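You operate a simulated robot arm through the tools that you are given. There is no shell and no other tool. Be economical: measure what you need, move in short steps, check, and stop when the job is done.

You are at the controls of a simulated two-armed robot. One attempt, no reset.

## Task
Take the lid off the drying jar and lay it down on the top of the meters bench.

It is judged by the outcome, as a careful person would: the job done as asked, and still so three seconds after it is handed in. It fails if anything else is knocked over, pushed out of place, dropped, spilled or broken. A push-on lid holds only when it is set on centred and level and pressed home; a screw cap is set on level and turned clockwise until tight.

## Robot
Two 6-joint arms with two-finger parallel grippers on one trunk, on a base that drives. Base frame: it is fixed to the floor where the robot stands at the start and does not move with it; the origin is under the middle of the robot, x ahead of it, y to its left, z up. Units: m, rad, N and s.
The left shoulder is at the start at [0.06, 0.187, 1.097], the right one opposite. With the tool pointing down near the work surface each hand reaches from about 0.26 to 0.62 m from the robot's upright axis, wherever it stands, measured 20 degrees to its own side. Payload 1.57 kg a hand.
The tool frame of a hand sits at the grasp point between the pads (the TCP): z along the fingers, y along the line on which they close. The tips reach 0.03 m beyond it. The gripper opens to 0.11 m. The fingers are 0.024 m wide and 0.012 m thick; the gripper's body (0.048 by 0.112 m) begins 0.078 m behind the TCP.
Orientation is that of the tool frame in the base frame, as a unit quaternion [x, y, z, w]. With the fingers straight down and closing along the base's y, the tool's x points along the base's -x, its y along +y and its z along -z.

## Interface
- The arms move only by the tool move_arm. It takes "left_motion", "right_motion" or both (then of equal length, played together; a hand with none holds still); each is a list of rows, each an object (a shift or turn left out is 0, a gripper value left out holds the last) with "xyz": the shift along the tool's x, y, z in mm, a list of three; "turn": the turn, a rotation vector about the tool's x, y, z in degrees, a list of three; "grip": the gripper command, from -1 (shut) to 1 (fully open), values between in proportion. In form: [{"xyz": [tx, ty, tz], "turn": [ax, ay, az], "grip": grip}, ...]. A call has 1 to 10 rows; each row shifts and turns the commanded pose from where the row before left it, along the tool's axes as they then stand. A row lasts 0.2 s, in which the tool goes at most 0.05 m and 0.15 rad; a call with a longer step from one row to the next is refused whole, and so is a gripper value outside its range. A pose out of reach is approached as far as the arm can. The call stops where the force on the tool passes 40 N (or 10 N more than at its start, if that is more) or the arm is blocked; 0.2 s more then pass. Each finger travels about 0.153 m/s and halts on what it meets, pressing with about 39 N; the grip force reading is that of the motor and also rises with nothing between the fingers. The clock runs only during rows and for 0.2 s after the last one: add rows that do not move to give the fingers time. The reply holds the time, the measured pose of the TCP, the force on the tool along the base axes, the opening and the grip force, in the units named above and with some noise, with the torque about the TCP (base axes, N m) and any sound that the robot's microphone picked up, and new pictures: "show" is both (left out), scene, wrist or none (wrist: the cameras of the hands that moved).
- Cameras (640 x 400 px; columns grow to the right, rows downward): "scene" is now at [0.0185, 0.0084, 1.6424]; the picture's right is [0.10, -0.99, 0.00], its down [-0.74, -0.08, -0.67] and it looks along [0.67, 0.07, -0.74] (base axes); focal length 250 px, centre (320, 200). "left" rides on the left gripper at [0.07, -0.016, -0.141] in its tool frame; the picture's right is [0.23, 0.97, 0.00], its down [-0.86, 0.20, -0.48] and it looks along [-0.47, 0.11, 0.88] (tool axes); focal length 222 px, centre (320, 200). "right" rides on the right gripper at [0.07, 0.016, -0.141] in its tool frame; the picture's right is [-0.23, 0.97, 0.00], its down [-0.86, -0.20, -0.48] and it looks along [-0.47, -0.11, 0.88] (tool axes); focal length 222 px, centre (320, 200). There is no depth. A picture from a camera that has moved, and an enlarged one, comes with that camera's place and axes in the base frame and with its lens.
- slide_trunk(by): slides the trunk up (or, below 0, down) by that many m; the arms and the scene camera ride with it, the base frame stays. It gives what a move gives, with no picture.
- base_move(legs): drives the robot by 1 to 6 legs, each [ahead, left, turn to the left] in m, m and rad, along the robot's own axes; the way and the turn of a leg run together, so that a leg with both is an arc; at most 1.5 m and 3.142 rad a leg. The arms and the cameras ride along, it lands a little off, and it stops where it bumps. It gives what a move gives, and a new picture of the scene camera.
- head_to(pan, tilt): turns the head with the scene camera to pan (to the left, within 1.501 rad either way) and tilt (down, from -0.506 to 1.204), counted from straight ahead of the robot. It gives what a move gives, and a new picture of the scene camera.
- enlarge(camera, box): a new picture of the part [left, top, right, bottom] of that camera's present view, enlarged. It takes no simulated time.
- sign_off(): hands the job in; it is judged then, once.

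Go step by step. Nothing tells you exact positions but the pictures and the camera data: compare them with the known pose of the tool, close in by small moves and look again before you grip or let go. The budget is 120 turns and 260 pictures, counting those below and the enlarged ones. Unless the task says otherwise, let go and move clear before handing in.

The tools are called as name(argument=value, ...) on one line, values as JSON. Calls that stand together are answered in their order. move_arm: Moves the arms, as the interface text tells. Its arguments: {"type":"object","properties":{"left_motion":{"type":"array","items":{"type":"object","properties":{"xyz":{"type":"array","items":{"type":"number"}},"turn":{"type":"array","items":{"type":"number"}},"grip":{"type":"number"}}}},"right_motion":{"type":"array","items":{"type":"object","properties":{"xyz":{"type":"array","items":{"type":"number"}},"turn":{"type":"array","items":{"type":"number"}},"grip":{"type":"number"}}}},"show":{"type":"string","enum":["both","scene","wrist","none"]}},"required":[]} The other tools are called the same way: slide_trunk (by) slides the trunk up or down; base_move (legs) drives the base; head_to (pan, tilt) turns the head that bears the scene camera; enlarge (camera, box) takes an enlarged picture of a part of a camera's view; sign_off () hands the job in.

At the start:

```text
clock: 0.0
left_eef_pos: [0.4968, 0.1699, 1.1105]
left_tcp_rot: [0.001, 1.0, -0.001, 0.001]
left_contact_force: [0.3, -0.1, -0.1]
left_wrist_torque: [0.02, 0.01, 0.01]
left_finger_gap: 0.11
left_grip_force: 0.0
right_eef_pos: [0.367, -0.1734, 1.0809]
right_tcp_rot: [0.0, 1.0, 0.0, 0.001]
right_contact_force: [-0.8, 0.5, 0.4]
right_wrist_torque: [0.0, 0.0, -0.01]
right_finger_gap: 0.1097
right_grip_force: 0.0
trunk travel left (down, up): [-0.725, 0.265]
robot x, y, heading: [0.0012, -0.0027, -0.001]
head pan, tilt: [0.105, 0.834]
```

scene: 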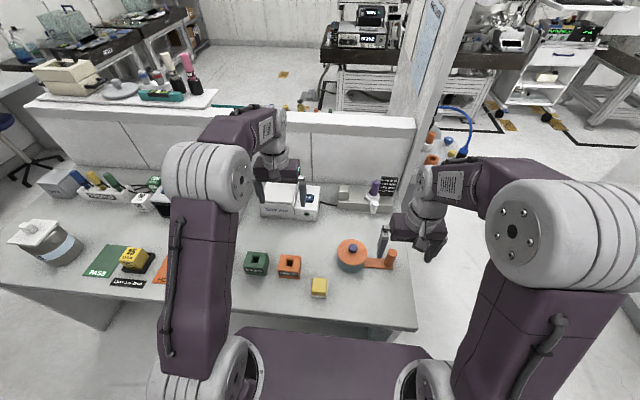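
right: 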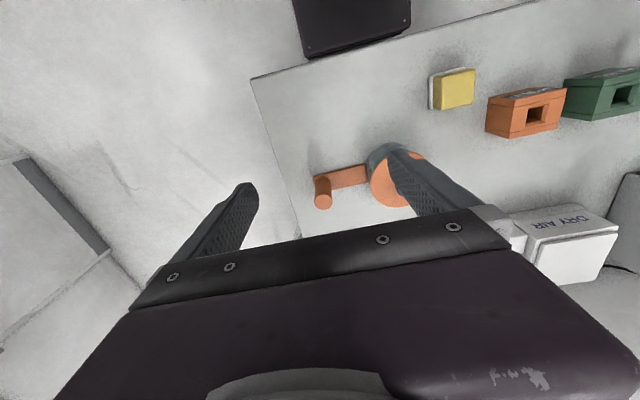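
left: 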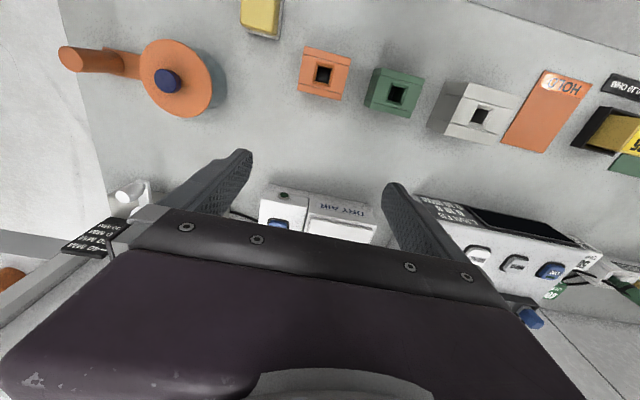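

I see the bench with a crank, blocks and, at the far left, a grey jar with a white lid that may be the drying jar. I'll look closer and pan the head to find the meters bench.

enlarge(camera="scene", box=[0, 160, 200, 300])

enlarge(camera="scene", box=[300, 0, 640, 160])

enlarge(camera="scene", box=[0, 0, 240, 130])

head_to(pan=1.1, tilt=0.5)

head_to(pan=-0.8, tilt=0.4)

```text
2.86 times, centred on (100, 230) of scene
camera zoom: at [0.0185, 0.0084, 1.6424], right [0.1, -0.99, 0.0], down [-0.74, -0.08, -0.67], along [0.67, 0.07, -0.74], focal length 714 px, centre (949, 114)
```

zoom: 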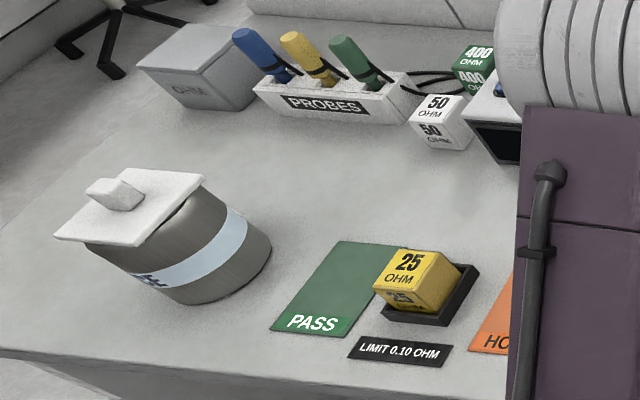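

```text
1.88 times, centred on (470, 80) of scene
camera zoom: at [0.0185, 0.0084, 1.6424], right [0.1, -0.99, 0.0], down [-0.74, -0.08, -0.67], along [0.67, 0.07, -0.74], focal length 470 px, centre (38, 426)
```

zoom: 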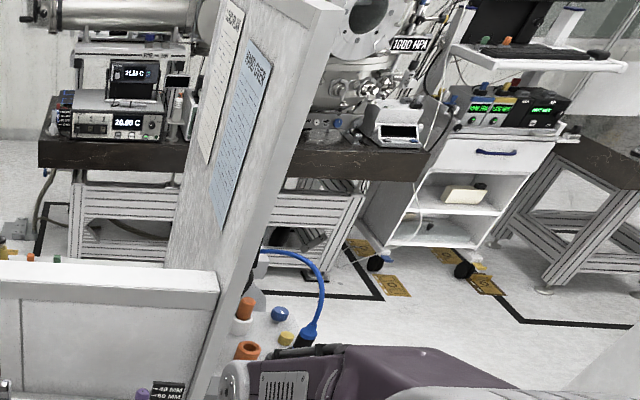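

```text
2.67 times, centred on (120, 65) of scene
camera zoom: at [0.0185, 0.0084, 1.6424], right [0.1, -0.99, 0.0], down [-0.74, -0.08, -0.67], along [0.67, 0.07, -0.74], focal length 666 px, centre (853, 560)
```

zoom: 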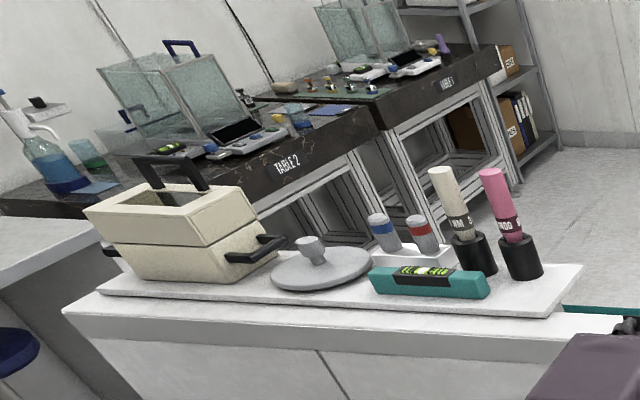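

```text
clock: 1.3
left_eef_pos: [0.4977, 0.1684, 1.1099]
left_tcp_rot: [0.001, 1.0, -0.001, 0.0]
left_contact_force: [-0.3, 0.3, 0.6]
left_wrist_torque: [0.01, -0.03, 0.02]
left_finger_gap: 0.1098
left_grip_force: 0.1
right_eef_pos: [0.3674, -0.1727, 1.0817]
right_tcp_rot: [0.0, 1.0, 0.0, 0.0]
right_contact_force: [0.8, 0.2, 0.4]
right_wrist_torque: [0.02, 0.01, -0.01]
right_finger_gap: 0.1097
right_grip_force: 0.1
trunk travel left (down, up): [-0.725, 0.265]
robot x, y, heading: [-0.0009, -0.0001, 0.004]
head pan, tilt: [1.1, 0.499]
camera scene: at [-0.0185, 0.0811, 1.6712], right [0.89, -0.45, 0.0], down [-0.22, -0.43, -0.88], along [0.4, 0.78, -0.48], focal length 250 px, centre (320, 200)
```

scene: 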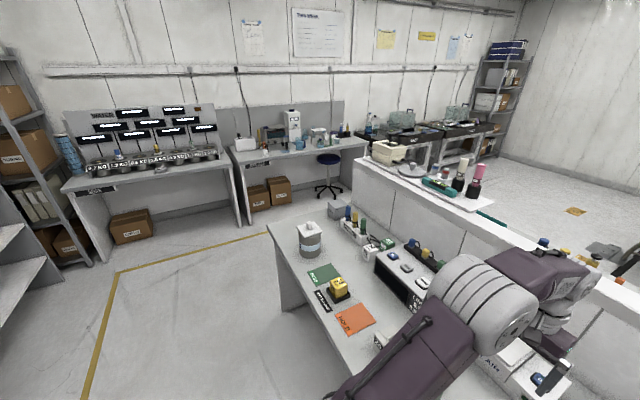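

```text
clock: 3.1
left_eef_pos: [0.4965, 0.1689, 1.111]
left_tcp_rot: [0.001, 1.0, 0.0, 0.001]
left_contact_force: [0.0, -0.2, 0.5]
left_wrist_torque: [-0.04, -0.02, -0.01]
left_finger_gap: 0.1099
left_grip_force: 0.0
right_eef_pos: [0.3675, -0.1724, 1.0816]
right_tcp_rot: [0.0, 1.0, 0.0, 0.0]
right_contact_force: [-0.5, -0.9, 0.4]
right_wrist_torque: [-0.01, -0.03, -0.01]
right_finger_gap: 0.1102
right_grip_force: 0.0
trunk travel left (down, up): [-0.725, 0.265]
robot x, y, heading: [0.0027, -0.0018, 0.003]
head pan, tilt: [-0.799, 0.4]
camera scene: at [0.0047, -0.0663, 1.6803], right [-0.72, -0.7, 0.0], down [-0.27, 0.28, -0.92], along [0.64, -0.66, -0.39], focal length 250 px, centre (320, 200)
```

scene: 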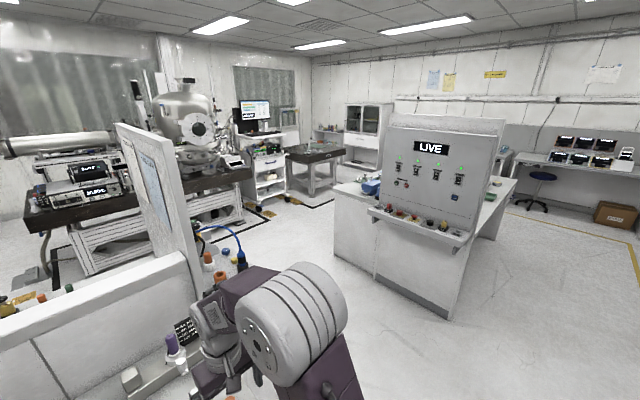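

There are several candidate benches with labels. I'll zoom in to read them, including the jar's.

enlarge(camera="scene", box=[480, 100, 640, 240])

head_to(pan=1.0, tilt=0.45)

enlarge(camera="scene", box=[0, 60, 200, 200])

enlarge(camera="scene", box=[160, 60, 360, 200])

enlarge(camera="scene", box=[240, 180, 400, 300])

head_to(pan=1.5, tilt=0.4)

head_to(pan=-1.5, tilt=0.4)

```text
2.86 times, centred on (560, 170) of scene
camera zoom: at [0.0047, -0.0663, 1.6803], right [-0.72, -0.7, 0.0], down [-0.27, 0.28, -0.92], along [0.64, -0.66, -0.39], focal length 714 px, centre (-366, 286)
```

zoom: 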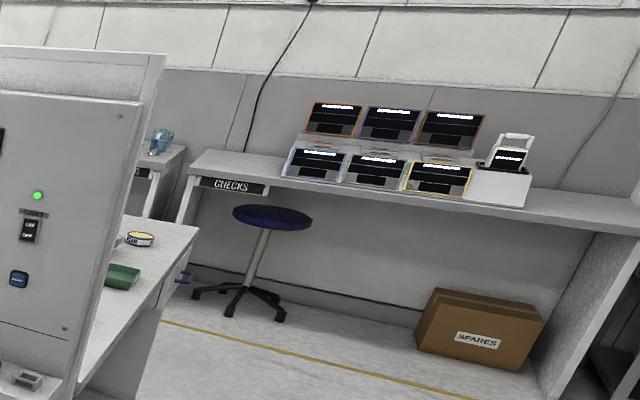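

```text
clock: 4.9
left_eef_pos: [0.4972, 0.1702, 1.1098]
left_tcp_rot: [0.001, 1.0, 0.0, 0.001]
left_contact_force: [0.0, 0.5, -0.2]
left_wrist_torque: [0.02, 0.0, -0.03]
left_finger_gap: 0.1101
left_grip_force: 0.0
right_eef_pos: [0.3675, -0.1724, 1.081]
right_tcp_rot: [0.0, 1.0, 0.0, 0.001]
right_contact_force: [-0.1, -0.8, -1.3]
right_wrist_torque: [0.01, 0.0, 0.01]
right_finger_gap: 0.1099
right_grip_force: 0.0
trunk travel left (down, up): [-0.725, 0.265]
robot x, y, heading: [-0.0021, 0.0012, -0.002]
head pan, tilt: [1.0, 0.45]
camera scene: at [-0.0102, 0.0774, 1.6757], right [0.84, -0.54, 0.0], down [-0.24, -0.37, -0.9], along [0.49, 0.76, -0.44], focal length 250 px, centre (320, 200)
```

scene: 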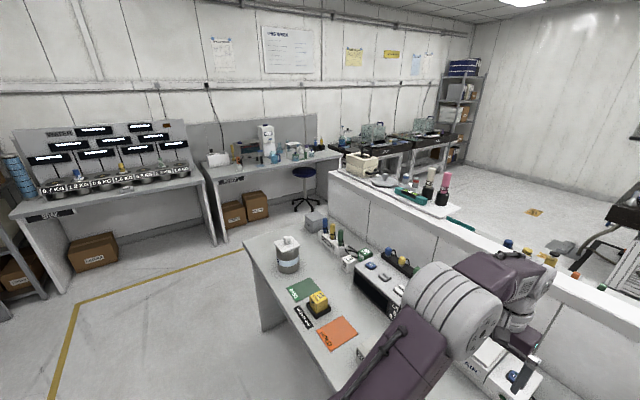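

```text
2.86 times, centred on (100, 130) of scene
camera zoom: at [-0.0102, 0.0774, 1.6757], right [0.84, -0.54, 0.0], down [-0.24, -0.37, -0.9], along [0.49, 0.76, -0.44], focal length 714 px, centre (949, 400)
```

zoom: 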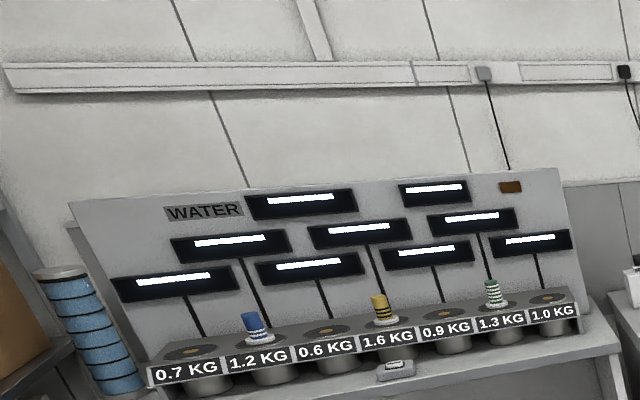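

```text
2.86 times, centred on (260, 130) of scene
camera zoom: at [-0.0102, 0.0774, 1.6757], right [0.84, -0.54, 0.0], down [-0.24, -0.37, -0.9], along [0.49, 0.76, -0.44], focal length 714 px, centre (491, 400)
```

zoom: 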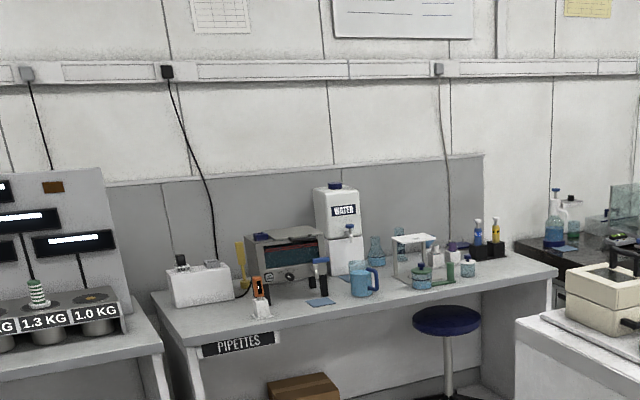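

```text
3.33 times, centred on (320, 240) of scene
camera zoom: at [-0.0102, 0.0774, 1.6757], right [0.84, -0.54, 0.0], down [-0.24, -0.37, -0.9], along [0.49, 0.76, -0.44], focal length 833 px, centre (320, 67)
```

zoom: 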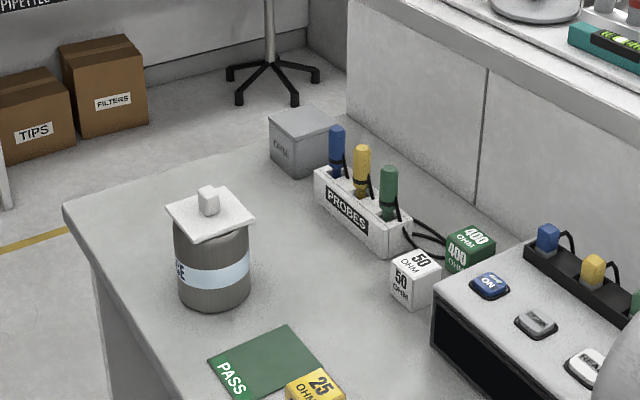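

```text
clock: 5.9
left_eef_pos: [0.4957, 0.1692, 1.1104]
left_tcp_rot: [0.001, 1.0, -0.001, 0.001]
left_contact_force: [0.2, 0.1, -0.4]
left_wrist_torque: [0.04, -0.02, 0.0]
left_finger_gap: 0.1102
left_grip_force: 0.1
right_eef_pos: [0.3675, -0.1719, 1.0814]
right_tcp_rot: [0.0, 1.0, 0.0, 0.0]
right_contact_force: [0.5, -0.6, -0.6]
right_wrist_torque: [0.02, -0.01, 0.02]
right_finger_gap: 0.1096
right_grip_force: 0.0
trunk travel left (down, up): [-0.725, 0.265]
robot x, y, heading: [0.0009, 0.0025, -0.003]
head pan, tilt: [1.499, 0.4]
camera scene: at [-0.0532, 0.0924, 1.6804], right [1.0, -0.07, 0.0], down [-0.03, -0.39, -0.92], along [0.07, 0.92, -0.39], focal length 250 px, centre (320, 200)
```

scene: 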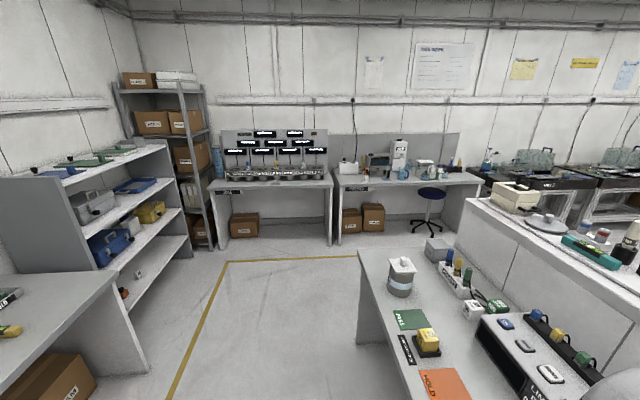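

```text
clock: 8.5
left_eef_pos: [0.4981, 0.1693, 1.1113]
left_tcp_rot: [0.002, 1.0, -0.001, 0.001]
left_contact_force: [-0.7, 0.6, 0.2]
left_wrist_torque: [0.02, 0.01, 0.02]
left_finger_gap: 0.1101
left_grip_force: 0.1
right_eef_pos: [0.3675, -0.1725, 1.082]
right_tcp_rot: [0.0, 1.0, -0.001, 0.0]
right_contact_force: [0.8, -0.5, 0.7]
right_wrist_torque: [-0.01, 0.02, 0.04]
right_finger_gap: 0.1101
right_grip_force: 0.0
trunk travel left (down, up): [-0.725, 0.265]
robot x, y, heading: [0.0033, 0.0009, 0.002]
head pan, tilt: [-1.499, 0.4]
camera scene: at [-0.0533, -0.0923, 1.6804], right [-1.0, -0.07, 0.0], down [-0.03, 0.39, -0.92], along [0.07, -0.92, -0.39], focal length 250 px, centre (320, 200)
```

scene: 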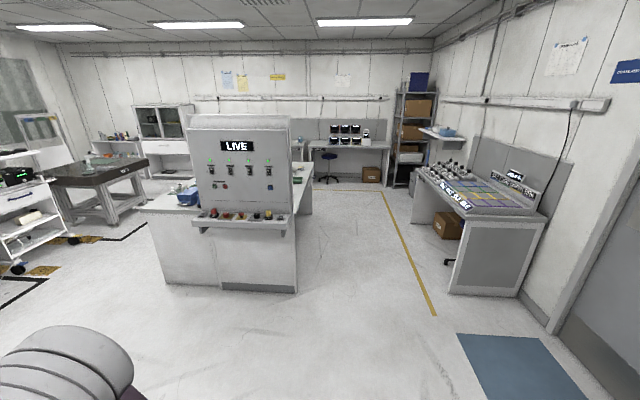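

The benches carry name labels, so I'll read each one and look for a jar.

enlarge(camera="scene", box=[400, 110, 580, 230])

enlarge(camera="scene", box=[40, 90, 340, 240])

head_to(pan=1.5, tilt=0.5)

enlarge(camera="scene", box=[0, 80, 220, 400])

enlarge(camera="scene", box=[200, 80, 350, 200])

enlarge(camera="scene", box=[360, 200, 440, 270])

head_to(pan=0.0, tilt=0.3)

```text
3.33 times, centred on (490, 170) of scene
camera zoom: at [-0.0533, -0.0923, 1.6804], right [-1.0, -0.07, 0.0], down [-0.03, 0.39, -0.92], along [0.07, -0.92, -0.39], focal length 833 px, centre (-247, 300)
```

zoom: 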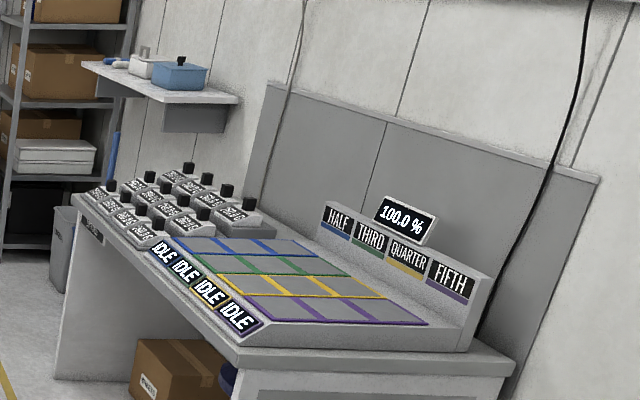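

```text
2.13 times, centred on (190, 165) of scene
camera zoom: at [-0.0533, -0.0923, 1.6804], right [-1.0, -0.07, 0.0], down [-0.03, 0.39, -0.92], along [0.07, -0.92, -0.39], focal length 533 px, centre (597, 275)
```

zoom: 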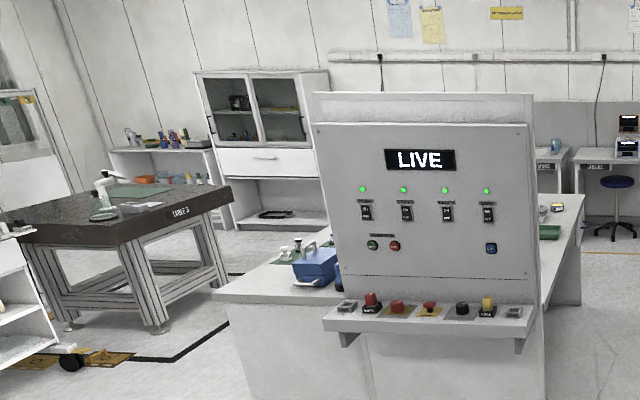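

```text
clock: 11.1
left_eef_pos: [0.4979, 0.1694, 1.1102]
left_tcp_rot: [0.001, 1.0, -0.001, 0.002]
left_contact_force: [-0.7, 0.1, -0.5]
left_wrist_torque: [0.02, 0.01, 0.01]
left_finger_gap: 0.1101
left_grip_force: 0.0
right_eef_pos: [0.3679, -0.1721, 1.0804]
right_tcp_rot: [0.0, 1.0, 0.0, 0.0]
right_contact_force: [-0.6, 0.2, 0.0]
right_wrist_torque: [0.02, 0.02, 0.01]
right_finger_gap: 0.1099
right_grip_force: 0.1
trunk travel left (down, up): [-0.725, 0.265]
robot x, y, heading: [-0.0003, -0.0014, -0.001]
head pan, tilt: [1.499, 0.499]
camera scene: at [-0.0534, 0.0909, 1.6712], right [1.0, -0.07, 0.0], down [-0.03, -0.48, -0.88], along [0.06, 0.88, -0.48], focal length 250 px, centre (320, 200)
```

scene: 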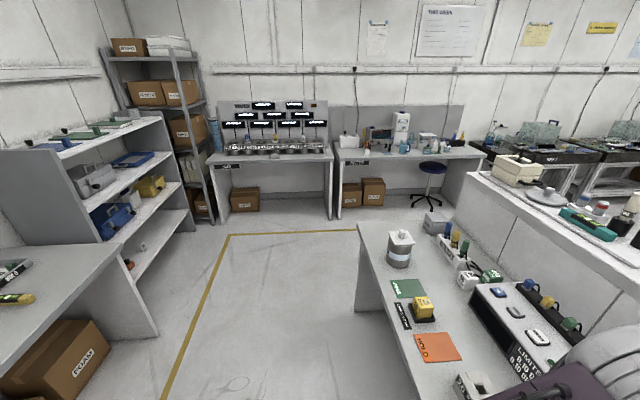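

```text
1.25 times, centred on (110, 240) of scene
camera zoom: at [-0.0534, 0.0909, 1.6712], right [1.0, -0.07, 0.0], down [-0.03, -0.48, -0.88], along [0.06, 0.88, -0.48], focal length 312 px, centre (582, 150)
```

zoom: 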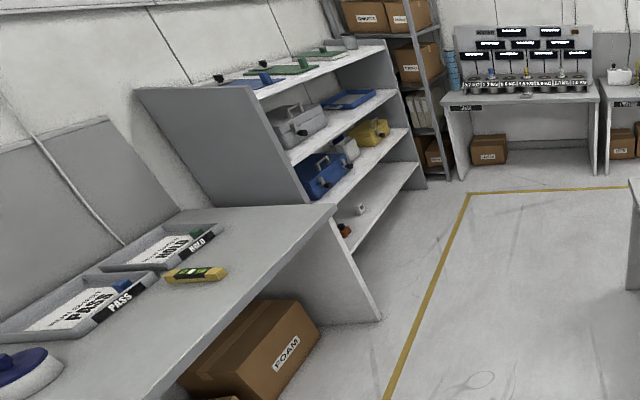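

```text
3.33 times, centred on (275, 140) of scene
camera zoom: at [-0.0534, 0.0909, 1.6712], right [1.0, -0.07, 0.0], down [-0.03, -0.48, -0.88], along [0.06, 0.88, -0.48], focal length 833 px, centre (470, 400)
```

zoom: 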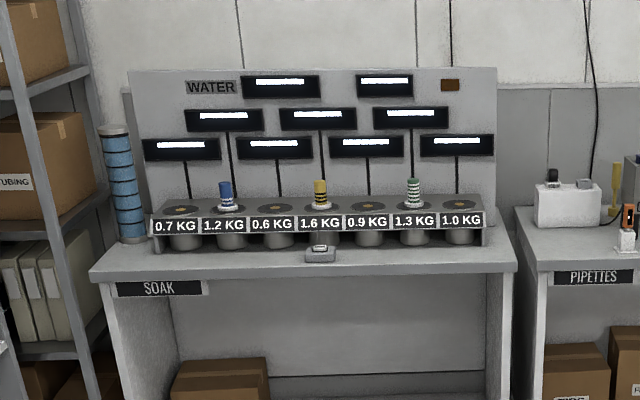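

```text
5.71 times, centred on (400, 235) of scene
camera zoom: at [-0.0534, 0.0909, 1.6712], right [1.0, -0.07, 0.0], down [-0.03, -0.48, -0.88], along [0.06, 0.88, -0.48], focal length 1428 px, centre (-137, 0)
```

zoom: 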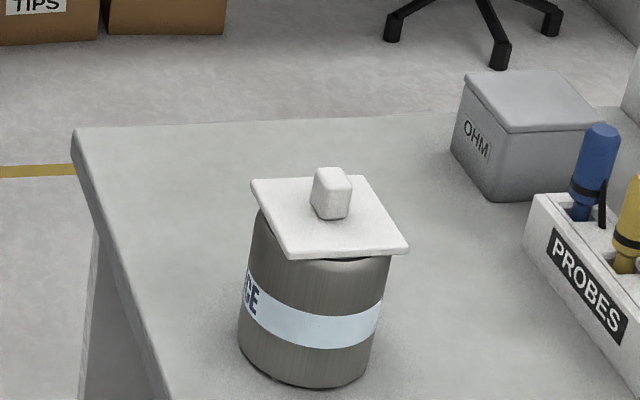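

```text
clock: 12.7
left_eef_pos: [0.4977, 0.1701, 1.1107]
left_tcp_rot: [0.0, 1.0, 0.0, 0.001]
left_contact_force: [-0.3, 0.1, 0.2]
left_wrist_torque: [0.0, 0.05, 0.01]
left_finger_gap: 0.11
left_grip_force: 0.1
right_eef_pos: [0.3682, -0.172, 1.0822]
right_tcp_rot: [0.0, 1.0, 0.0, -0.001]
right_contact_force: [0.3, -0.7, 0.3]
right_wrist_torque: [-0.01, 0.02, 0.01]
right_finger_gap: 0.1099
right_grip_force: 0.0
trunk travel left (down, up): [-0.725, 0.265]
robot x, y, heading: [-0.003, -0.0035, 0.001]
head pan, tilt: [0.0, 0.3]
camera scene: at [0.0334, 0.0002, 1.6896], right [0.0, -1.0, 0.0], down [-0.3, 0.0, -0.96], along [0.96, 0.0, -0.3], focal length 250 px, centre (320, 200)
```

scene: 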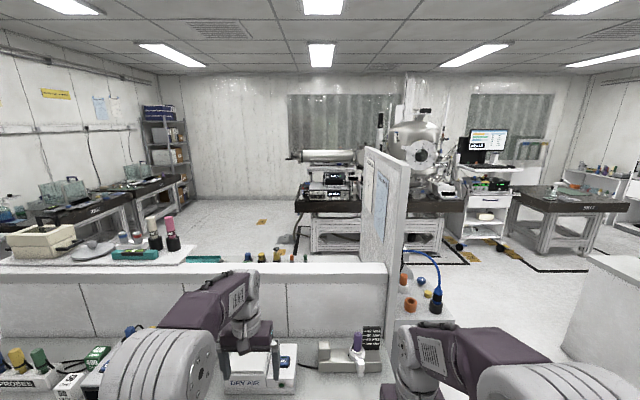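

The jar on my bench reads "…CE", so I'm not sure it is the drying jar. I'll back up a bit and turn to see the rest of the room.

base_move(legs=[[-0.25, 0, 0], [0, 0, 1.5]])

head_to(pan=1.0, tilt=0.5)

enlarge(camera="scene", box=[0, 100, 320, 300])

enlarge(camera="scene", box=[320, 100, 640, 300])

```text
clock: 18.2
left_eef_pos: [-0.3941, 0.5059, 1.109]
left_tcp_rot: [-0.684, 0.73, 0.0, 0.001]
left_contact_force: [1.4, 0.1, 0.0]
left_wrist_torque: [0.02, 0.02, -0.01]
left_finger_gap: 0.1101
left_grip_force: 0.2
right_eef_pos: [-0.0599, 0.3552, 1.0811]
right_tcp_rot: [-0.684, 0.729, 0.0, 0.001]
right_contact_force: [-0.1, -0.4, 0.2]
right_wrist_torque: [0.03, 0.01, 0.01]
right_finger_gap: 0.1101
right_grip_force: 0.1
trunk travel left (down, up): [-0.725, 0.265]
robot x, y, heading: [-0.2582, 0.0015, 1.507]
head pan, tilt: [0.0, 0.3]
camera scene: at [-0.2539, 0.0337, 1.6896], right [1.0, -0.06, 0.0], down [-0.02, -0.3, -0.96], along [0.06, 0.95, -0.3], focal length 250 px, centre (320, 200)
```

scene: 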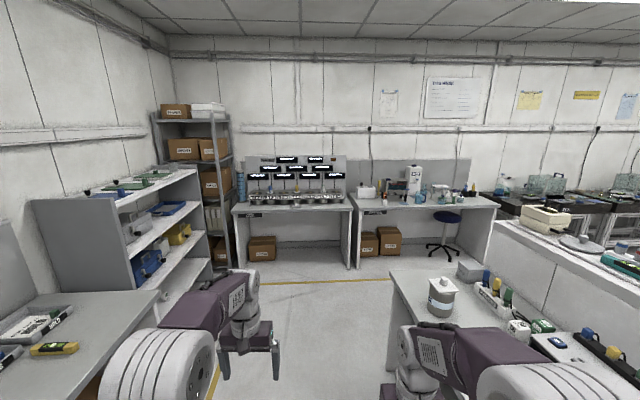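

```text
clock: 19.5
left_eef_pos: [-0.3942, 0.5078, 1.1109]
left_tcp_rot: [-0.684, 0.729, 0.001, 0.001]
left_contact_force: [0.2, 0.0, -0.8]
left_wrist_torque: [0.01, -0.02, -0.05]
left_finger_gap: 0.11
left_grip_force: 0.0
right_eef_pos: [-0.0614, 0.3566, 1.0805]
right_tcp_rot: [-0.684, 0.729, 0.0, 0.0]
right_contact_force: [-0.1, 0.1, -1.2]
right_wrist_torque: [-0.01, 0.0, -0.03]
right_finger_gap: 0.1101
right_grip_force: 0.0
trunk travel left (down, up): [-0.725, 0.265]
robot x, y, heading: [-0.2578, 0.001, 1.51]
head pan, tilt: [1.0, 0.499]
camera scene: at [-0.3332, -0.0054, 1.6712], right [0.59, 0.81, 0.0], down [0.39, -0.28, -0.88], along [-0.71, 0.52, -0.48], focal length 250 px, centre (320, 200)
```

scene: 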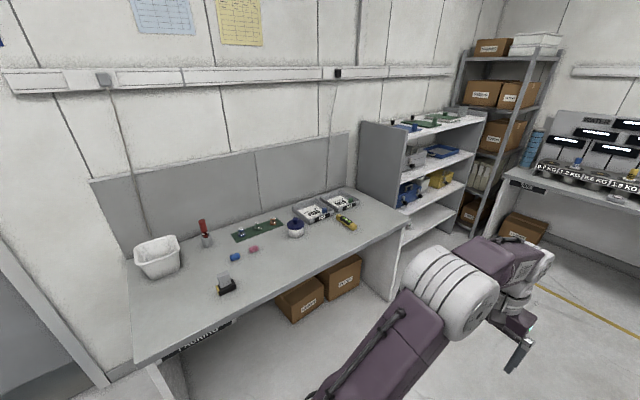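

```text
2.00 times, centred on (160, 200) of scene
camera zoom: at [-0.3332, -0.0054, 1.6712], right [0.59, 0.81, 0.0], down [0.39, -0.28, -0.88], along [-0.71, 0.52, -0.48], focal length 500 px, centre (640, 200)
```

zoom: 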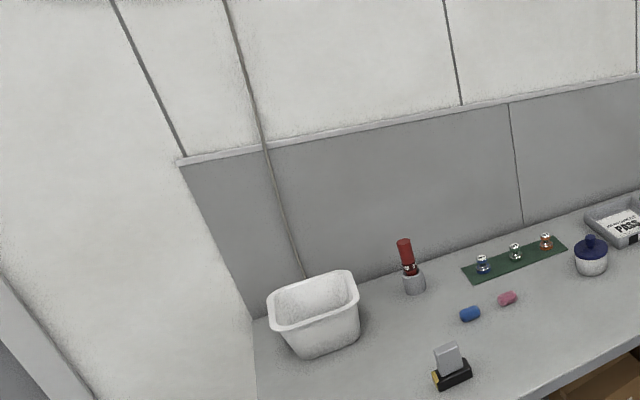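

```text
2.00 times, centred on (480, 200) of scene
camera zoom: at [-0.3332, -0.0054, 1.6712], right [0.59, 0.81, 0.0], down [0.39, -0.28, -0.88], along [-0.71, 0.52, -0.48], focal length 500 px, centre (0, 200)
```

zoom: 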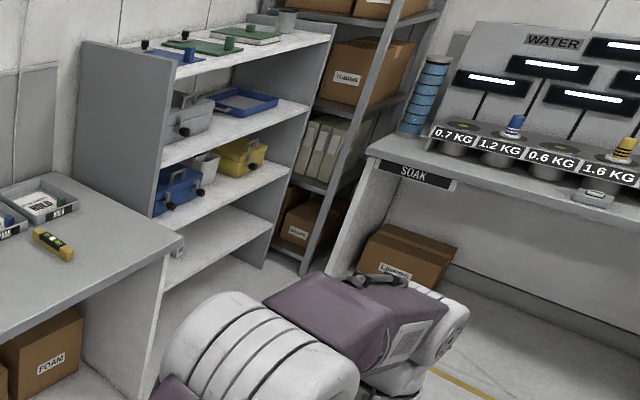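

This is the PACKING bench, with a blue-lidded jar on it. I'll zoom on that jar and turn further to see the rest of the benches.

enlarge(camera="scene", box=[270, 200, 350, 250])

head_to(pan=-1.4, tilt=0.7)

base_move(legs=[[0, 0, -1.5]])

base_move(legs=[[0, 0, -0.9]])

```text
8.00 times, centred on (310, 225) of scene
camera zoom: at [-0.3332, -0.0054, 1.6712], right [0.59, 0.81, 0.0], down [0.39, -0.28, -0.88], along [-0.71, 0.52, -0.48], focal length 1999 px, centre (400, 0)
```

zoom: 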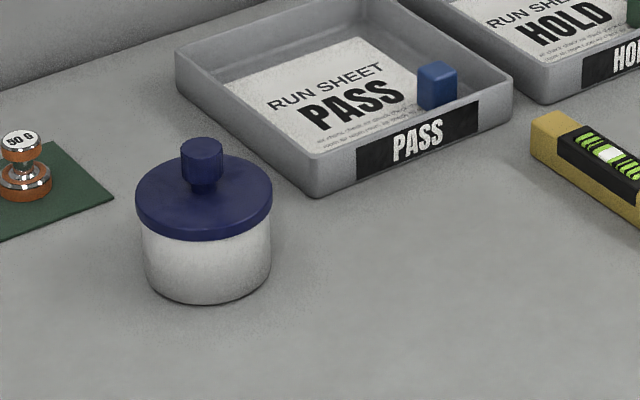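

```text
clock: 21.7
left_eef_pos: [-0.3932, 0.5079, 1.1109]
left_tcp_rot: [-0.684, 0.73, 0.0, 0.001]
left_contact_force: [-0.2, -0.2, -0.3]
left_wrist_torque: [-0.01, 0.03, -0.01]
left_finger_gap: 0.1099
left_grip_force: 0.1
right_eef_pos: [-0.0595, 0.3566, 1.0816]
right_tcp_rot: [-0.685, 0.729, 0.001, 0.0]
right_contact_force: [0.0, -0.3, 0.4]
right_wrist_torque: [-0.01, -0.04, -0.05]
right_finger_gap: 0.1103
right_grip_force: 0.1
trunk travel left (down, up): [-0.725, 0.265]
robot x, y, heading: [-0.2598, -0.0016, 1.506]
head pan, tilt: [-1.4, 0.7]
camera scene: at [-0.1755, -0.0503, 1.6535], right [0.11, -0.99, 0.0], down [-0.64, -0.07, -0.76], along [0.76, 0.08, -0.64], focal length 250 px, centre (320, 200)
```

scene: 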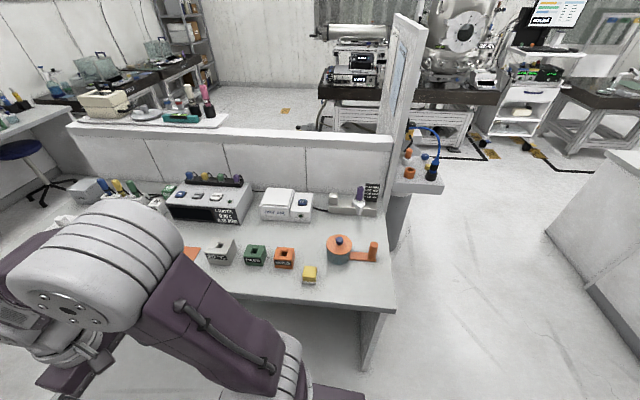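

```text
clock: 25.9
left_eef_pos: [0.249, 0.1436, 1.1103]
left_tcp_rot: [0.027, 1.0, -0.001, 0.002]
left_contact_force: [-0.5, -0.9, 0.7]
left_wrist_torque: [0.02, 0.0, 0.02]
left_finger_gap: 0.1099
left_grip_force: 0.2
right_eef_pos: [0.1015, -0.1919, 1.0811]
right_tcp_rot: [0.026, 1.0, 0.0, 0.0]
right_contact_force: [0.0, -0.2, 0.0]
right_wrist_torque: [0.02, 0.02, 0.01]
right_finger_gap: 0.1099
right_grip_force: 0.1
trunk travel left (down, up): [-0.725, 0.265]
robot x, y, heading: [-0.2577, -0.0019, -0.049]
head pan, tilt: [-1.4, 0.7]
camera scene: at [-0.3058, -0.0809, 1.6535], right [-0.99, -0.12, 0.0], down [-0.08, 0.64, -0.76], along [0.09, -0.76, -0.64], focal length 250 px, centre (320, 200)
```

scene: 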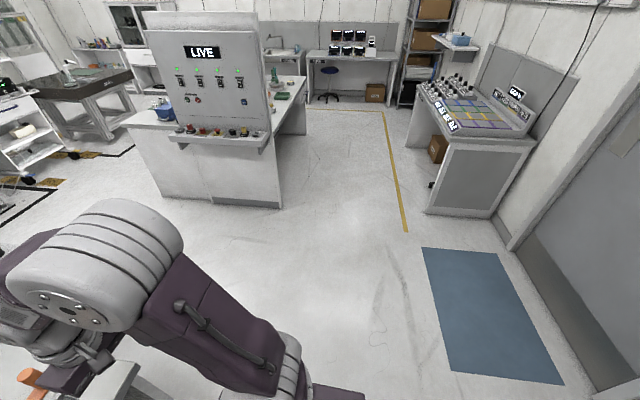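

```text
clock: 28.5
left_eef_pos: [0.1775, -0.2959, 1.1107]
left_tcp_rot: [0.448, 0.894, -0.001, 0.001]
left_contact_force: [0.0, 1.0, -0.3]
left_wrist_torque: [-0.01, 0.0, 0.0]
left_finger_gap: 0.1102
left_grip_force: 0.2
right_eef_pos: [-0.1744, -0.3982, 1.0805]
right_tcp_rot: [0.448, 0.894, 0.0, 0.0]
right_contact_force: [-0.2, -0.3, 0.6]
right_wrist_torque: [0.0, 0.0, -0.03]
right_finger_gap: 0.11
right_grip_force: 0.0
trunk travel left (down, up): [-0.725, 0.265]
robot x, y, heading: [-0.2536, 0.0011, -0.932]
head pan, tilt: [-1.4, 0.7]
camera scene: at [-0.3502, -0.0134, 1.6535], right [-0.73, 0.69, 0.0], down [0.44, 0.47, -0.77], along [-0.53, -0.56, -0.64], focal length 250 px, centre (320, 200)
```

scene: 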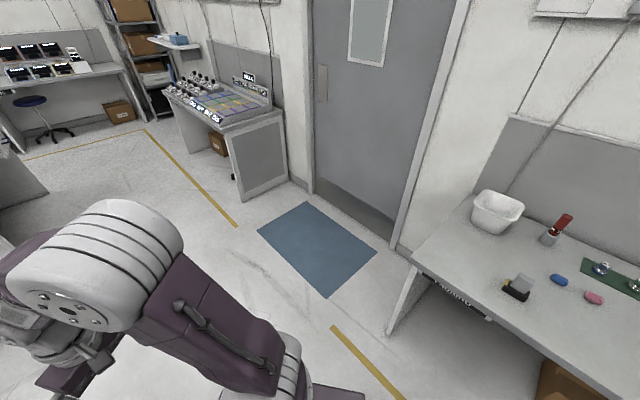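

The blue-lidded jar on PACKING is one candidate. I still need to see the benches on the right side, so I'll drive that way.

head_to(pan=0.0, tilt=0.4)

base_move(legs=[[0, 0, -0.64], [1.2, 0, 0]])

enlarge(camera="scene", box=[0, 100, 320, 300])

enlarge(camera="scene", box=[320, 100, 640, 300])

```text
clock: 30.1
left_eef_pos: [0.1772, -0.2979, 1.1095]
left_tcp_rot: [0.449, 0.894, -0.001, 0.001]
left_contact_force: [1.2, -0.5, -0.1]
left_wrist_torque: [0.02, -0.01, 0.0]
left_finger_gap: 0.1099
left_grip_force: 0.0
right_eef_pos: [-0.1745, -0.397, 1.0805]
right_tcp_rot: [0.447, 0.894, 0.0, 0.0]
right_contact_force: [0.6, 0.0, 0.8]
right_wrist_torque: [0.02, 0.01, 0.01]
right_finger_gap: 0.1098
right_grip_force: 0.1
trunk travel left (down, up): [-0.725, 0.265]
robot x, y, heading: [-0.2568, 0.0023, -0.931]
head pan, tilt: [0.0, 0.4]
camera scene: at [-0.2366, -0.026, 1.6803], right [-0.8, -0.6, 0.0], down [-0.23, 0.31, -0.92], along [0.55, -0.74, -0.39], focal length 250 px, centre (320, 200)
```

scene: 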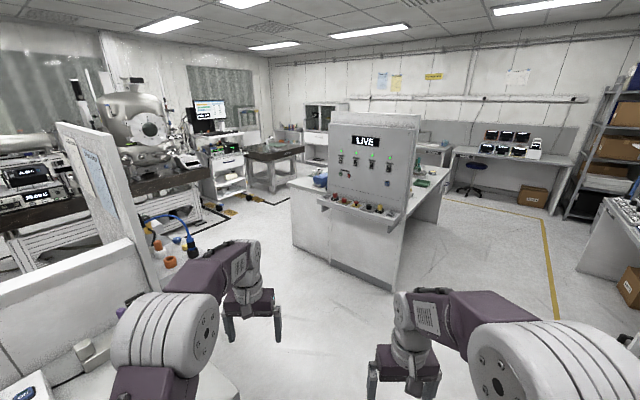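

```text
clock: 37.8
left_eef_pos: [-0.072, -1.6705, 1.1103]
left_tcp_rot: [0.704, 0.711, -0.001, 0.0]
left_contact_force: [0.2, -0.2, -0.1]
left_wrist_torque: [0.01, -0.01, 0.0]
left_finger_gap: 0.1098
left_grip_force: 0.0
right_eef_pos: [-0.4154, -1.5456, 1.0814]
right_tcp_rot: [0.704, 0.71, 0.0, 0.0]
right_contact_force: [0.5, -0.1, -0.7]
right_wrist_torque: [0.03, 0.01, 0.02]
right_finger_gap: 0.1101
right_grip_force: 0.1
trunk travel left (down, up): [-0.725, 0.265]
robot x, y, heading: [-0.2491, -1.1781, -1.559]
head pan, tilt: [0.0, 0.4]
camera scene: at [-0.2462, -1.2081, 1.6804], right [-1.0, -0.01, 0.0], down [0.0, 0.39, -0.92], along [0.01, -0.92, -0.39], focal length 250 px, centre (320, 200)
```

scene: 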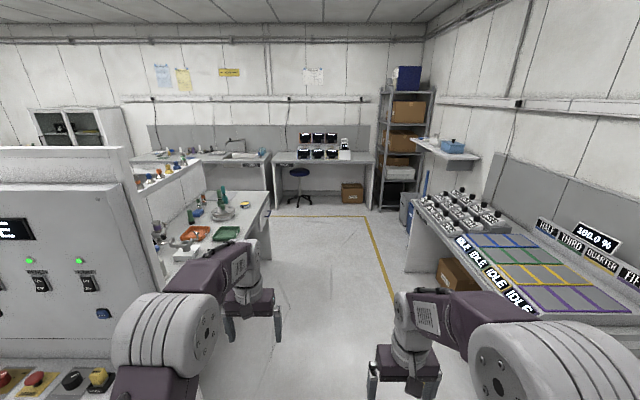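

```text
2.00 times, centred on (160, 200) of scene
camera zoom: at [-0.2462, -1.2081, 1.6804], right [-1.0, -0.01, 0.0], down [0.0, 0.39, -0.92], along [0.01, -0.92, -0.39], focal length 500 px, centre (640, 200)
```

zoom: 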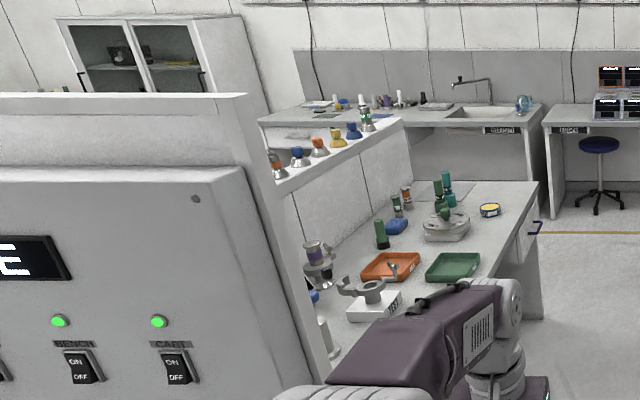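

```text
2.00 times, centred on (480, 200) of scene
camera zoom: at [-0.2462, -1.2081, 1.6804], right [-1.0, -0.01, 0.0], down [0.0, 0.39, -0.92], along [0.01, -0.92, -0.39], focal length 500 px, centre (0, 200)
```

zoom: 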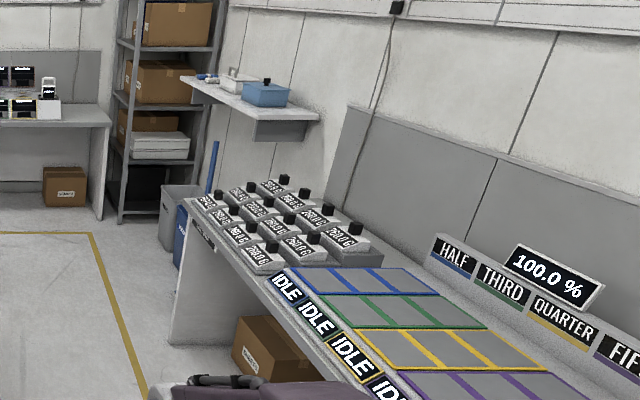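

I can see CLEANING, CHECKS and a bench with loads, all labelled. I'll zoom on the labels and on the far bench items.

enlarge(camera="scene", box=[400, 195, 460, 240])

enlarge(camera="scene", box=[130, 130, 280, 210])

enlarge(camera="scene", box=[140, 180, 280, 270])

head_to(pan=1.3, tilt=0.4)

head_to(pan=-1.4, tilt=0.5)

```text
8.89 times, centred on (430, 218) of scene
camera zoom: at [-0.2462, -1.2081, 1.6804], right [-1.0, -0.01, 0.0], down [0.0, 0.39, -0.92], along [0.01, -0.92, -0.39], focal length 2221 px, centre (-658, 44)
```

zoom: 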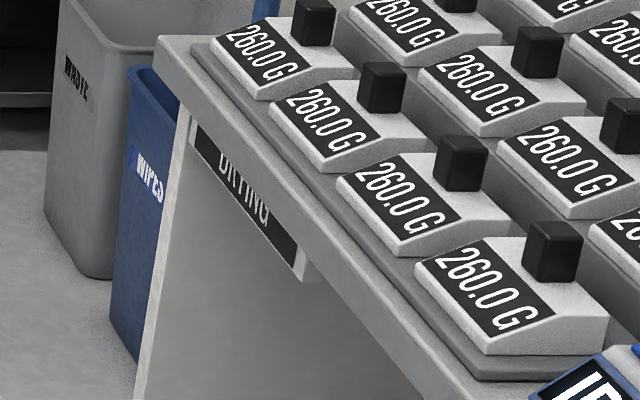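

```text
4.27 times, centred on (205, 170) of scene
camera zoom: at [-0.2462, -1.2081, 1.6804], right [-1.0, -0.01, 0.0], down [0.0, 0.39, -0.92], along [0.01, -0.92, -0.39], focal length 1066 px, centre (811, 328)
```

zoom: 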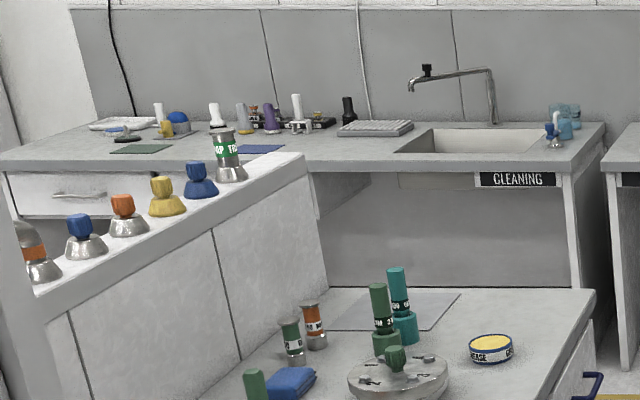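

```text
4.44 times, centred on (210, 225) of scene
camera zoom: at [-0.2462, -1.2081, 1.6804], right [-1.0, -0.01, 0.0], down [0.0, 0.39, -0.92], along [0.01, -0.92, -0.39], focal length 1110 px, centre (809, 89)
```

zoom: 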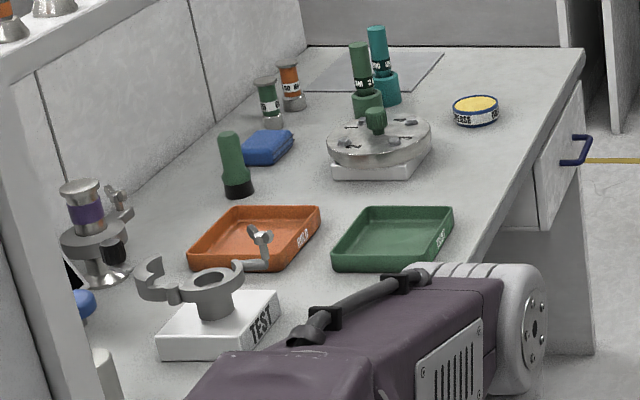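

```text
clock: 39.2
left_eef_pos: [-0.0714, -1.6711, 1.1108]
left_tcp_rot: [0.704, 0.711, -0.002, 0.001]
left_contact_force: [0.8, 0.7, 0.7]
left_wrist_torque: [-0.01, -0.01, -0.01]
left_finger_gap: 0.1102
left_grip_force: 0.1
right_eef_pos: [-0.4152, -1.5445, 1.0811]
right_tcp_rot: [0.703, 0.711, 0.0, 0.0]
right_contact_force: [0.6, 0.3, -0.3]
right_wrist_torque: [0.01, -0.02, -0.03]
right_finger_gap: 0.11
right_grip_force: 0.1
trunk travel left (down, up): [-0.725, 0.265]
robot x, y, heading: [-0.2492, -1.1771, -1.566]
head pan, tilt: [1.3, 0.4]
camera scene: at [-0.1576, -1.1399, 1.6804], right [-0.26, -0.97, 0.0], down [-0.38, 0.1, -0.92], along [0.89, -0.24, -0.39], focal length 250 px, centre (320, 200)
```

scene: 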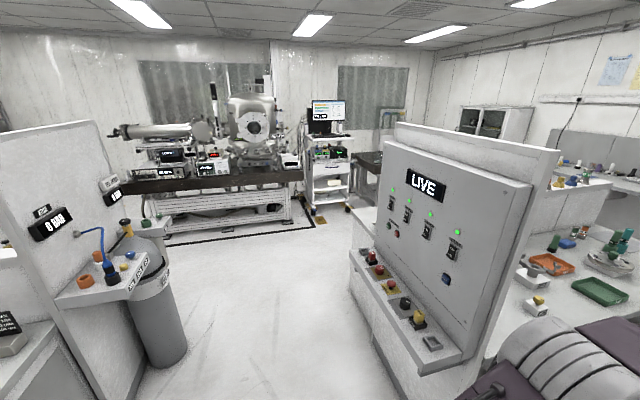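

```text
clock: 41.6
left_eef_pos: [-0.0729, -1.671, 1.1093]
left_tcp_rot: [0.704, 0.71, -0.002, 0.0]
left_contact_force: [0.3, -0.8, 0.8]
left_wrist_torque: [0.03, 0.01, -0.03]
left_finger_gap: 0.1101
left_grip_force: 0.0
right_eef_pos: [-0.4154, -1.5466, 1.0808]
right_tcp_rot: [0.704, 0.71, 0.0, -0.001]
right_contact_force: [0.4, 0.9, 0.3]
right_wrist_torque: [-0.01, -0.02, -0.04]
right_finger_gap: 0.1099
right_grip_force: 0.1
trunk travel left (down, up): [-0.725, 0.265]
robot x, y, heading: [-0.2445, -1.1779, -1.557]
head pan, tilt: [-1.4, 0.499]
camera scene: at [-0.3366, -1.1323, 1.6712], right [-0.18, 0.98, 0.0], down [0.47, 0.09, -0.88], along [-0.86, -0.16, -0.48], focal length 250 px, centre (320, 200)
```

scene: 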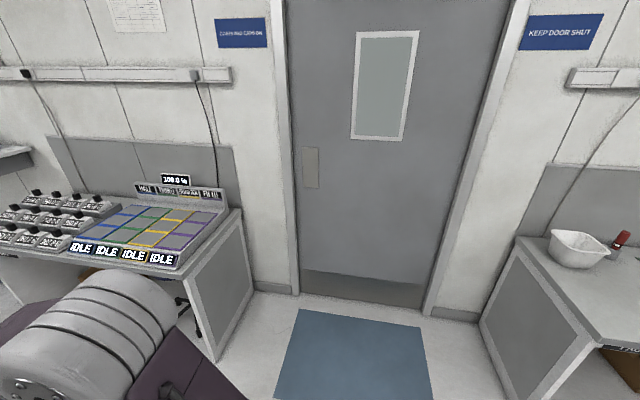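

No drying jar here yet. I'll drive through the aisle to see behind the partition.

head_to(pan=0.5, tilt=0.5)

base_move(legs=[[0, 0, 1.56]])

base_move(legs=[[1.2, 0, 0]])

head_to(pan=1.3, tilt=0.5)

```text
clock: 43.5
left_eef_pos: [-0.0725, -1.6708, 1.1104]
left_tcp_rot: [0.704, 0.711, -0.001, -0.001]
left_contact_force: [-0.6, 0.2, -0.4]
left_wrist_torque: [0.01, -0.01, -0.02]
left_finger_gap: 0.1097
left_grip_force: 0.0
right_eef_pos: [-0.4157, -1.5451, 1.0822]
right_tcp_rot: [0.705, 0.71, -0.001, -0.001]
right_contact_force: [-0.1, -0.2, -1.0]
right_wrist_torque: [-0.01, 0.01, 0.01]
right_finger_gap: 0.1099
right_grip_force: 0.0
trunk travel left (down, up): [-0.725, 0.265]
robot x, y, heading: [-0.249, -1.1748, -1.559]
head pan, tilt: [0.499, 0.499]
camera scene: at [-0.2029, -1.1954, 1.6712], right [-0.87, -0.49, 0.0], down [-0.23, 0.42, -0.88], along [0.43, -0.77, -0.48], focal length 250 px, centre (320, 200)
```

scene: 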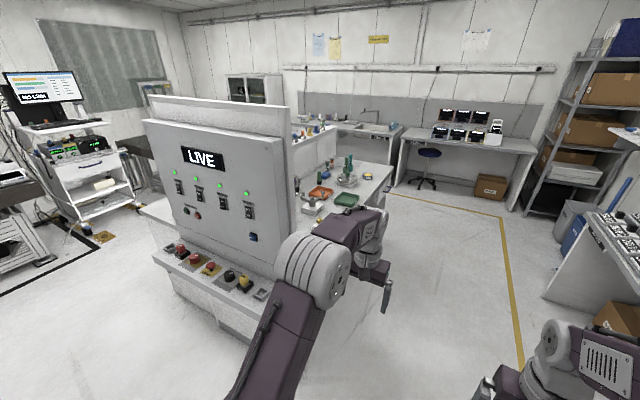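

```text
clock: 47.6
left_eef_pos: [0.2551, -1.0195, 1.1105]
left_tcp_rot: [0.014, 1.0, -0.001, 0.001]
left_contact_force: [0.1, 0.0, -0.2]
left_wrist_torque: [0.03, 0.02, 0.0]
left_finger_gap: 0.11
left_grip_force: 0.1
right_eef_pos: [0.1166, -1.3588, 1.0802]
right_tcp_rot: [0.013, 1.0, 0.0, 0.001]
right_contact_force: [0.0, -0.7, 0.0]
right_wrist_torque: [-0.02, 0.0, -0.01]
right_finger_gap: 0.1097
right_grip_force: 0.0
trunk travel left (down, up): [-0.725, 0.265]
robot x, y, heading: [-0.2483, -1.1709, -0.026]
head pan, tilt: [0.499, 0.499]
camera scene: at [-0.2253, -1.1329, 1.6712], right [0.46, -0.89, 0.0], down [-0.43, -0.22, -0.88], along [0.78, 0.4, -0.48], focal length 250 px, centre (320, 200)
```

scene: 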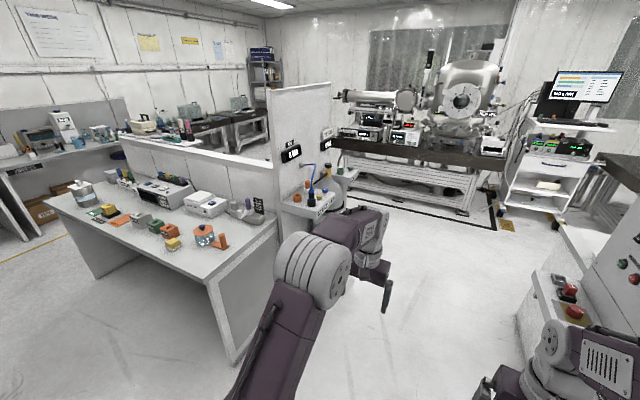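

```text
clock: 53.8
left_eef_pos: [1.4617, -1.0686, 1.1105]
left_tcp_rot: [0.022, 1.0, -0.002, 0.001]
left_contact_force: [-0.1, -0.2, -0.3]
left_wrist_torque: [0.01, -0.01, -0.02]
left_finger_gap: 0.1101
left_grip_force: 0.2
right_eef_pos: [1.3182, -1.4041, 1.0818]
right_tcp_rot: [0.02, 1.0, 0.0, -0.001]
right_contact_force: [-0.1, -0.7, -0.5]
right_wrist_torque: [0.01, -0.02, 0.01]
right_finger_gap: 0.1097
right_grip_force: 0.1
trunk travel left (down, up): [-0.725, 0.265]
robot x, y, heading: [0.9611, -1.2188, -0.044]
head pan, tilt: [0.499, 0.499]
camera scene: at [0.9794, -1.1742, 1.6712], right [0.44, -0.9, 0.0], down [-0.43, -0.21, -0.88], along [0.79, 0.39, -0.48], focal length 250 px, centre (320, 200)
```

scene: 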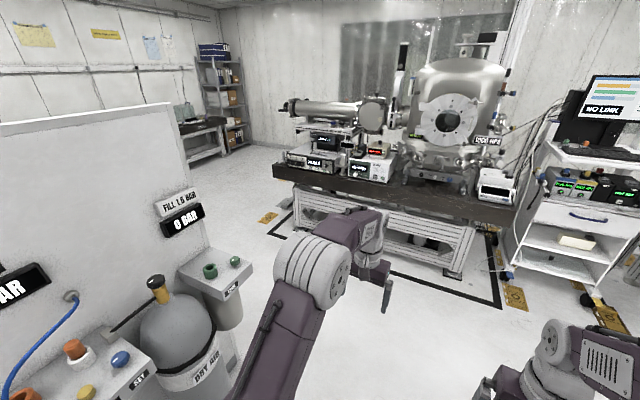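

```text
clock: 54.9
left_eef_pos: [1.4629, -1.0689, 1.1102]
left_tcp_rot: [0.021, 1.0, -0.001, 0.001]
left_contact_force: [-1.0, -0.3, -0.8]
left_wrist_torque: [-0.02, -0.01, -0.01]
left_finger_gap: 0.1101
left_grip_force: 0.0
right_eef_pos: [1.3192, -1.405, 1.0816]
right_tcp_rot: [0.021, 1.0, 0.0, 0.0]
right_contact_force: [-0.4, -0.5, 0.6]
right_wrist_torque: [0.02, 0.02, -0.03]
right_finger_gap: 0.1101
right_grip_force: 0.0
trunk travel left (down, up): [-0.725, 0.265]
robot x, y, heading: [0.9587, -1.2166, -0.037]
head pan, tilt: [1.3, 0.499]
camera scene: at [0.9262, -1.1279, 1.6712], right [0.95, -0.31, 0.0], down [-0.15, -0.46, -0.88], along [0.27, 0.84, -0.48], focal length 250 px, centre (320, 200)
```

scene: 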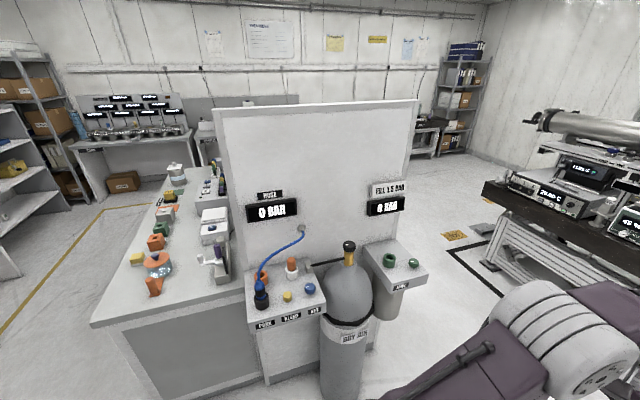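

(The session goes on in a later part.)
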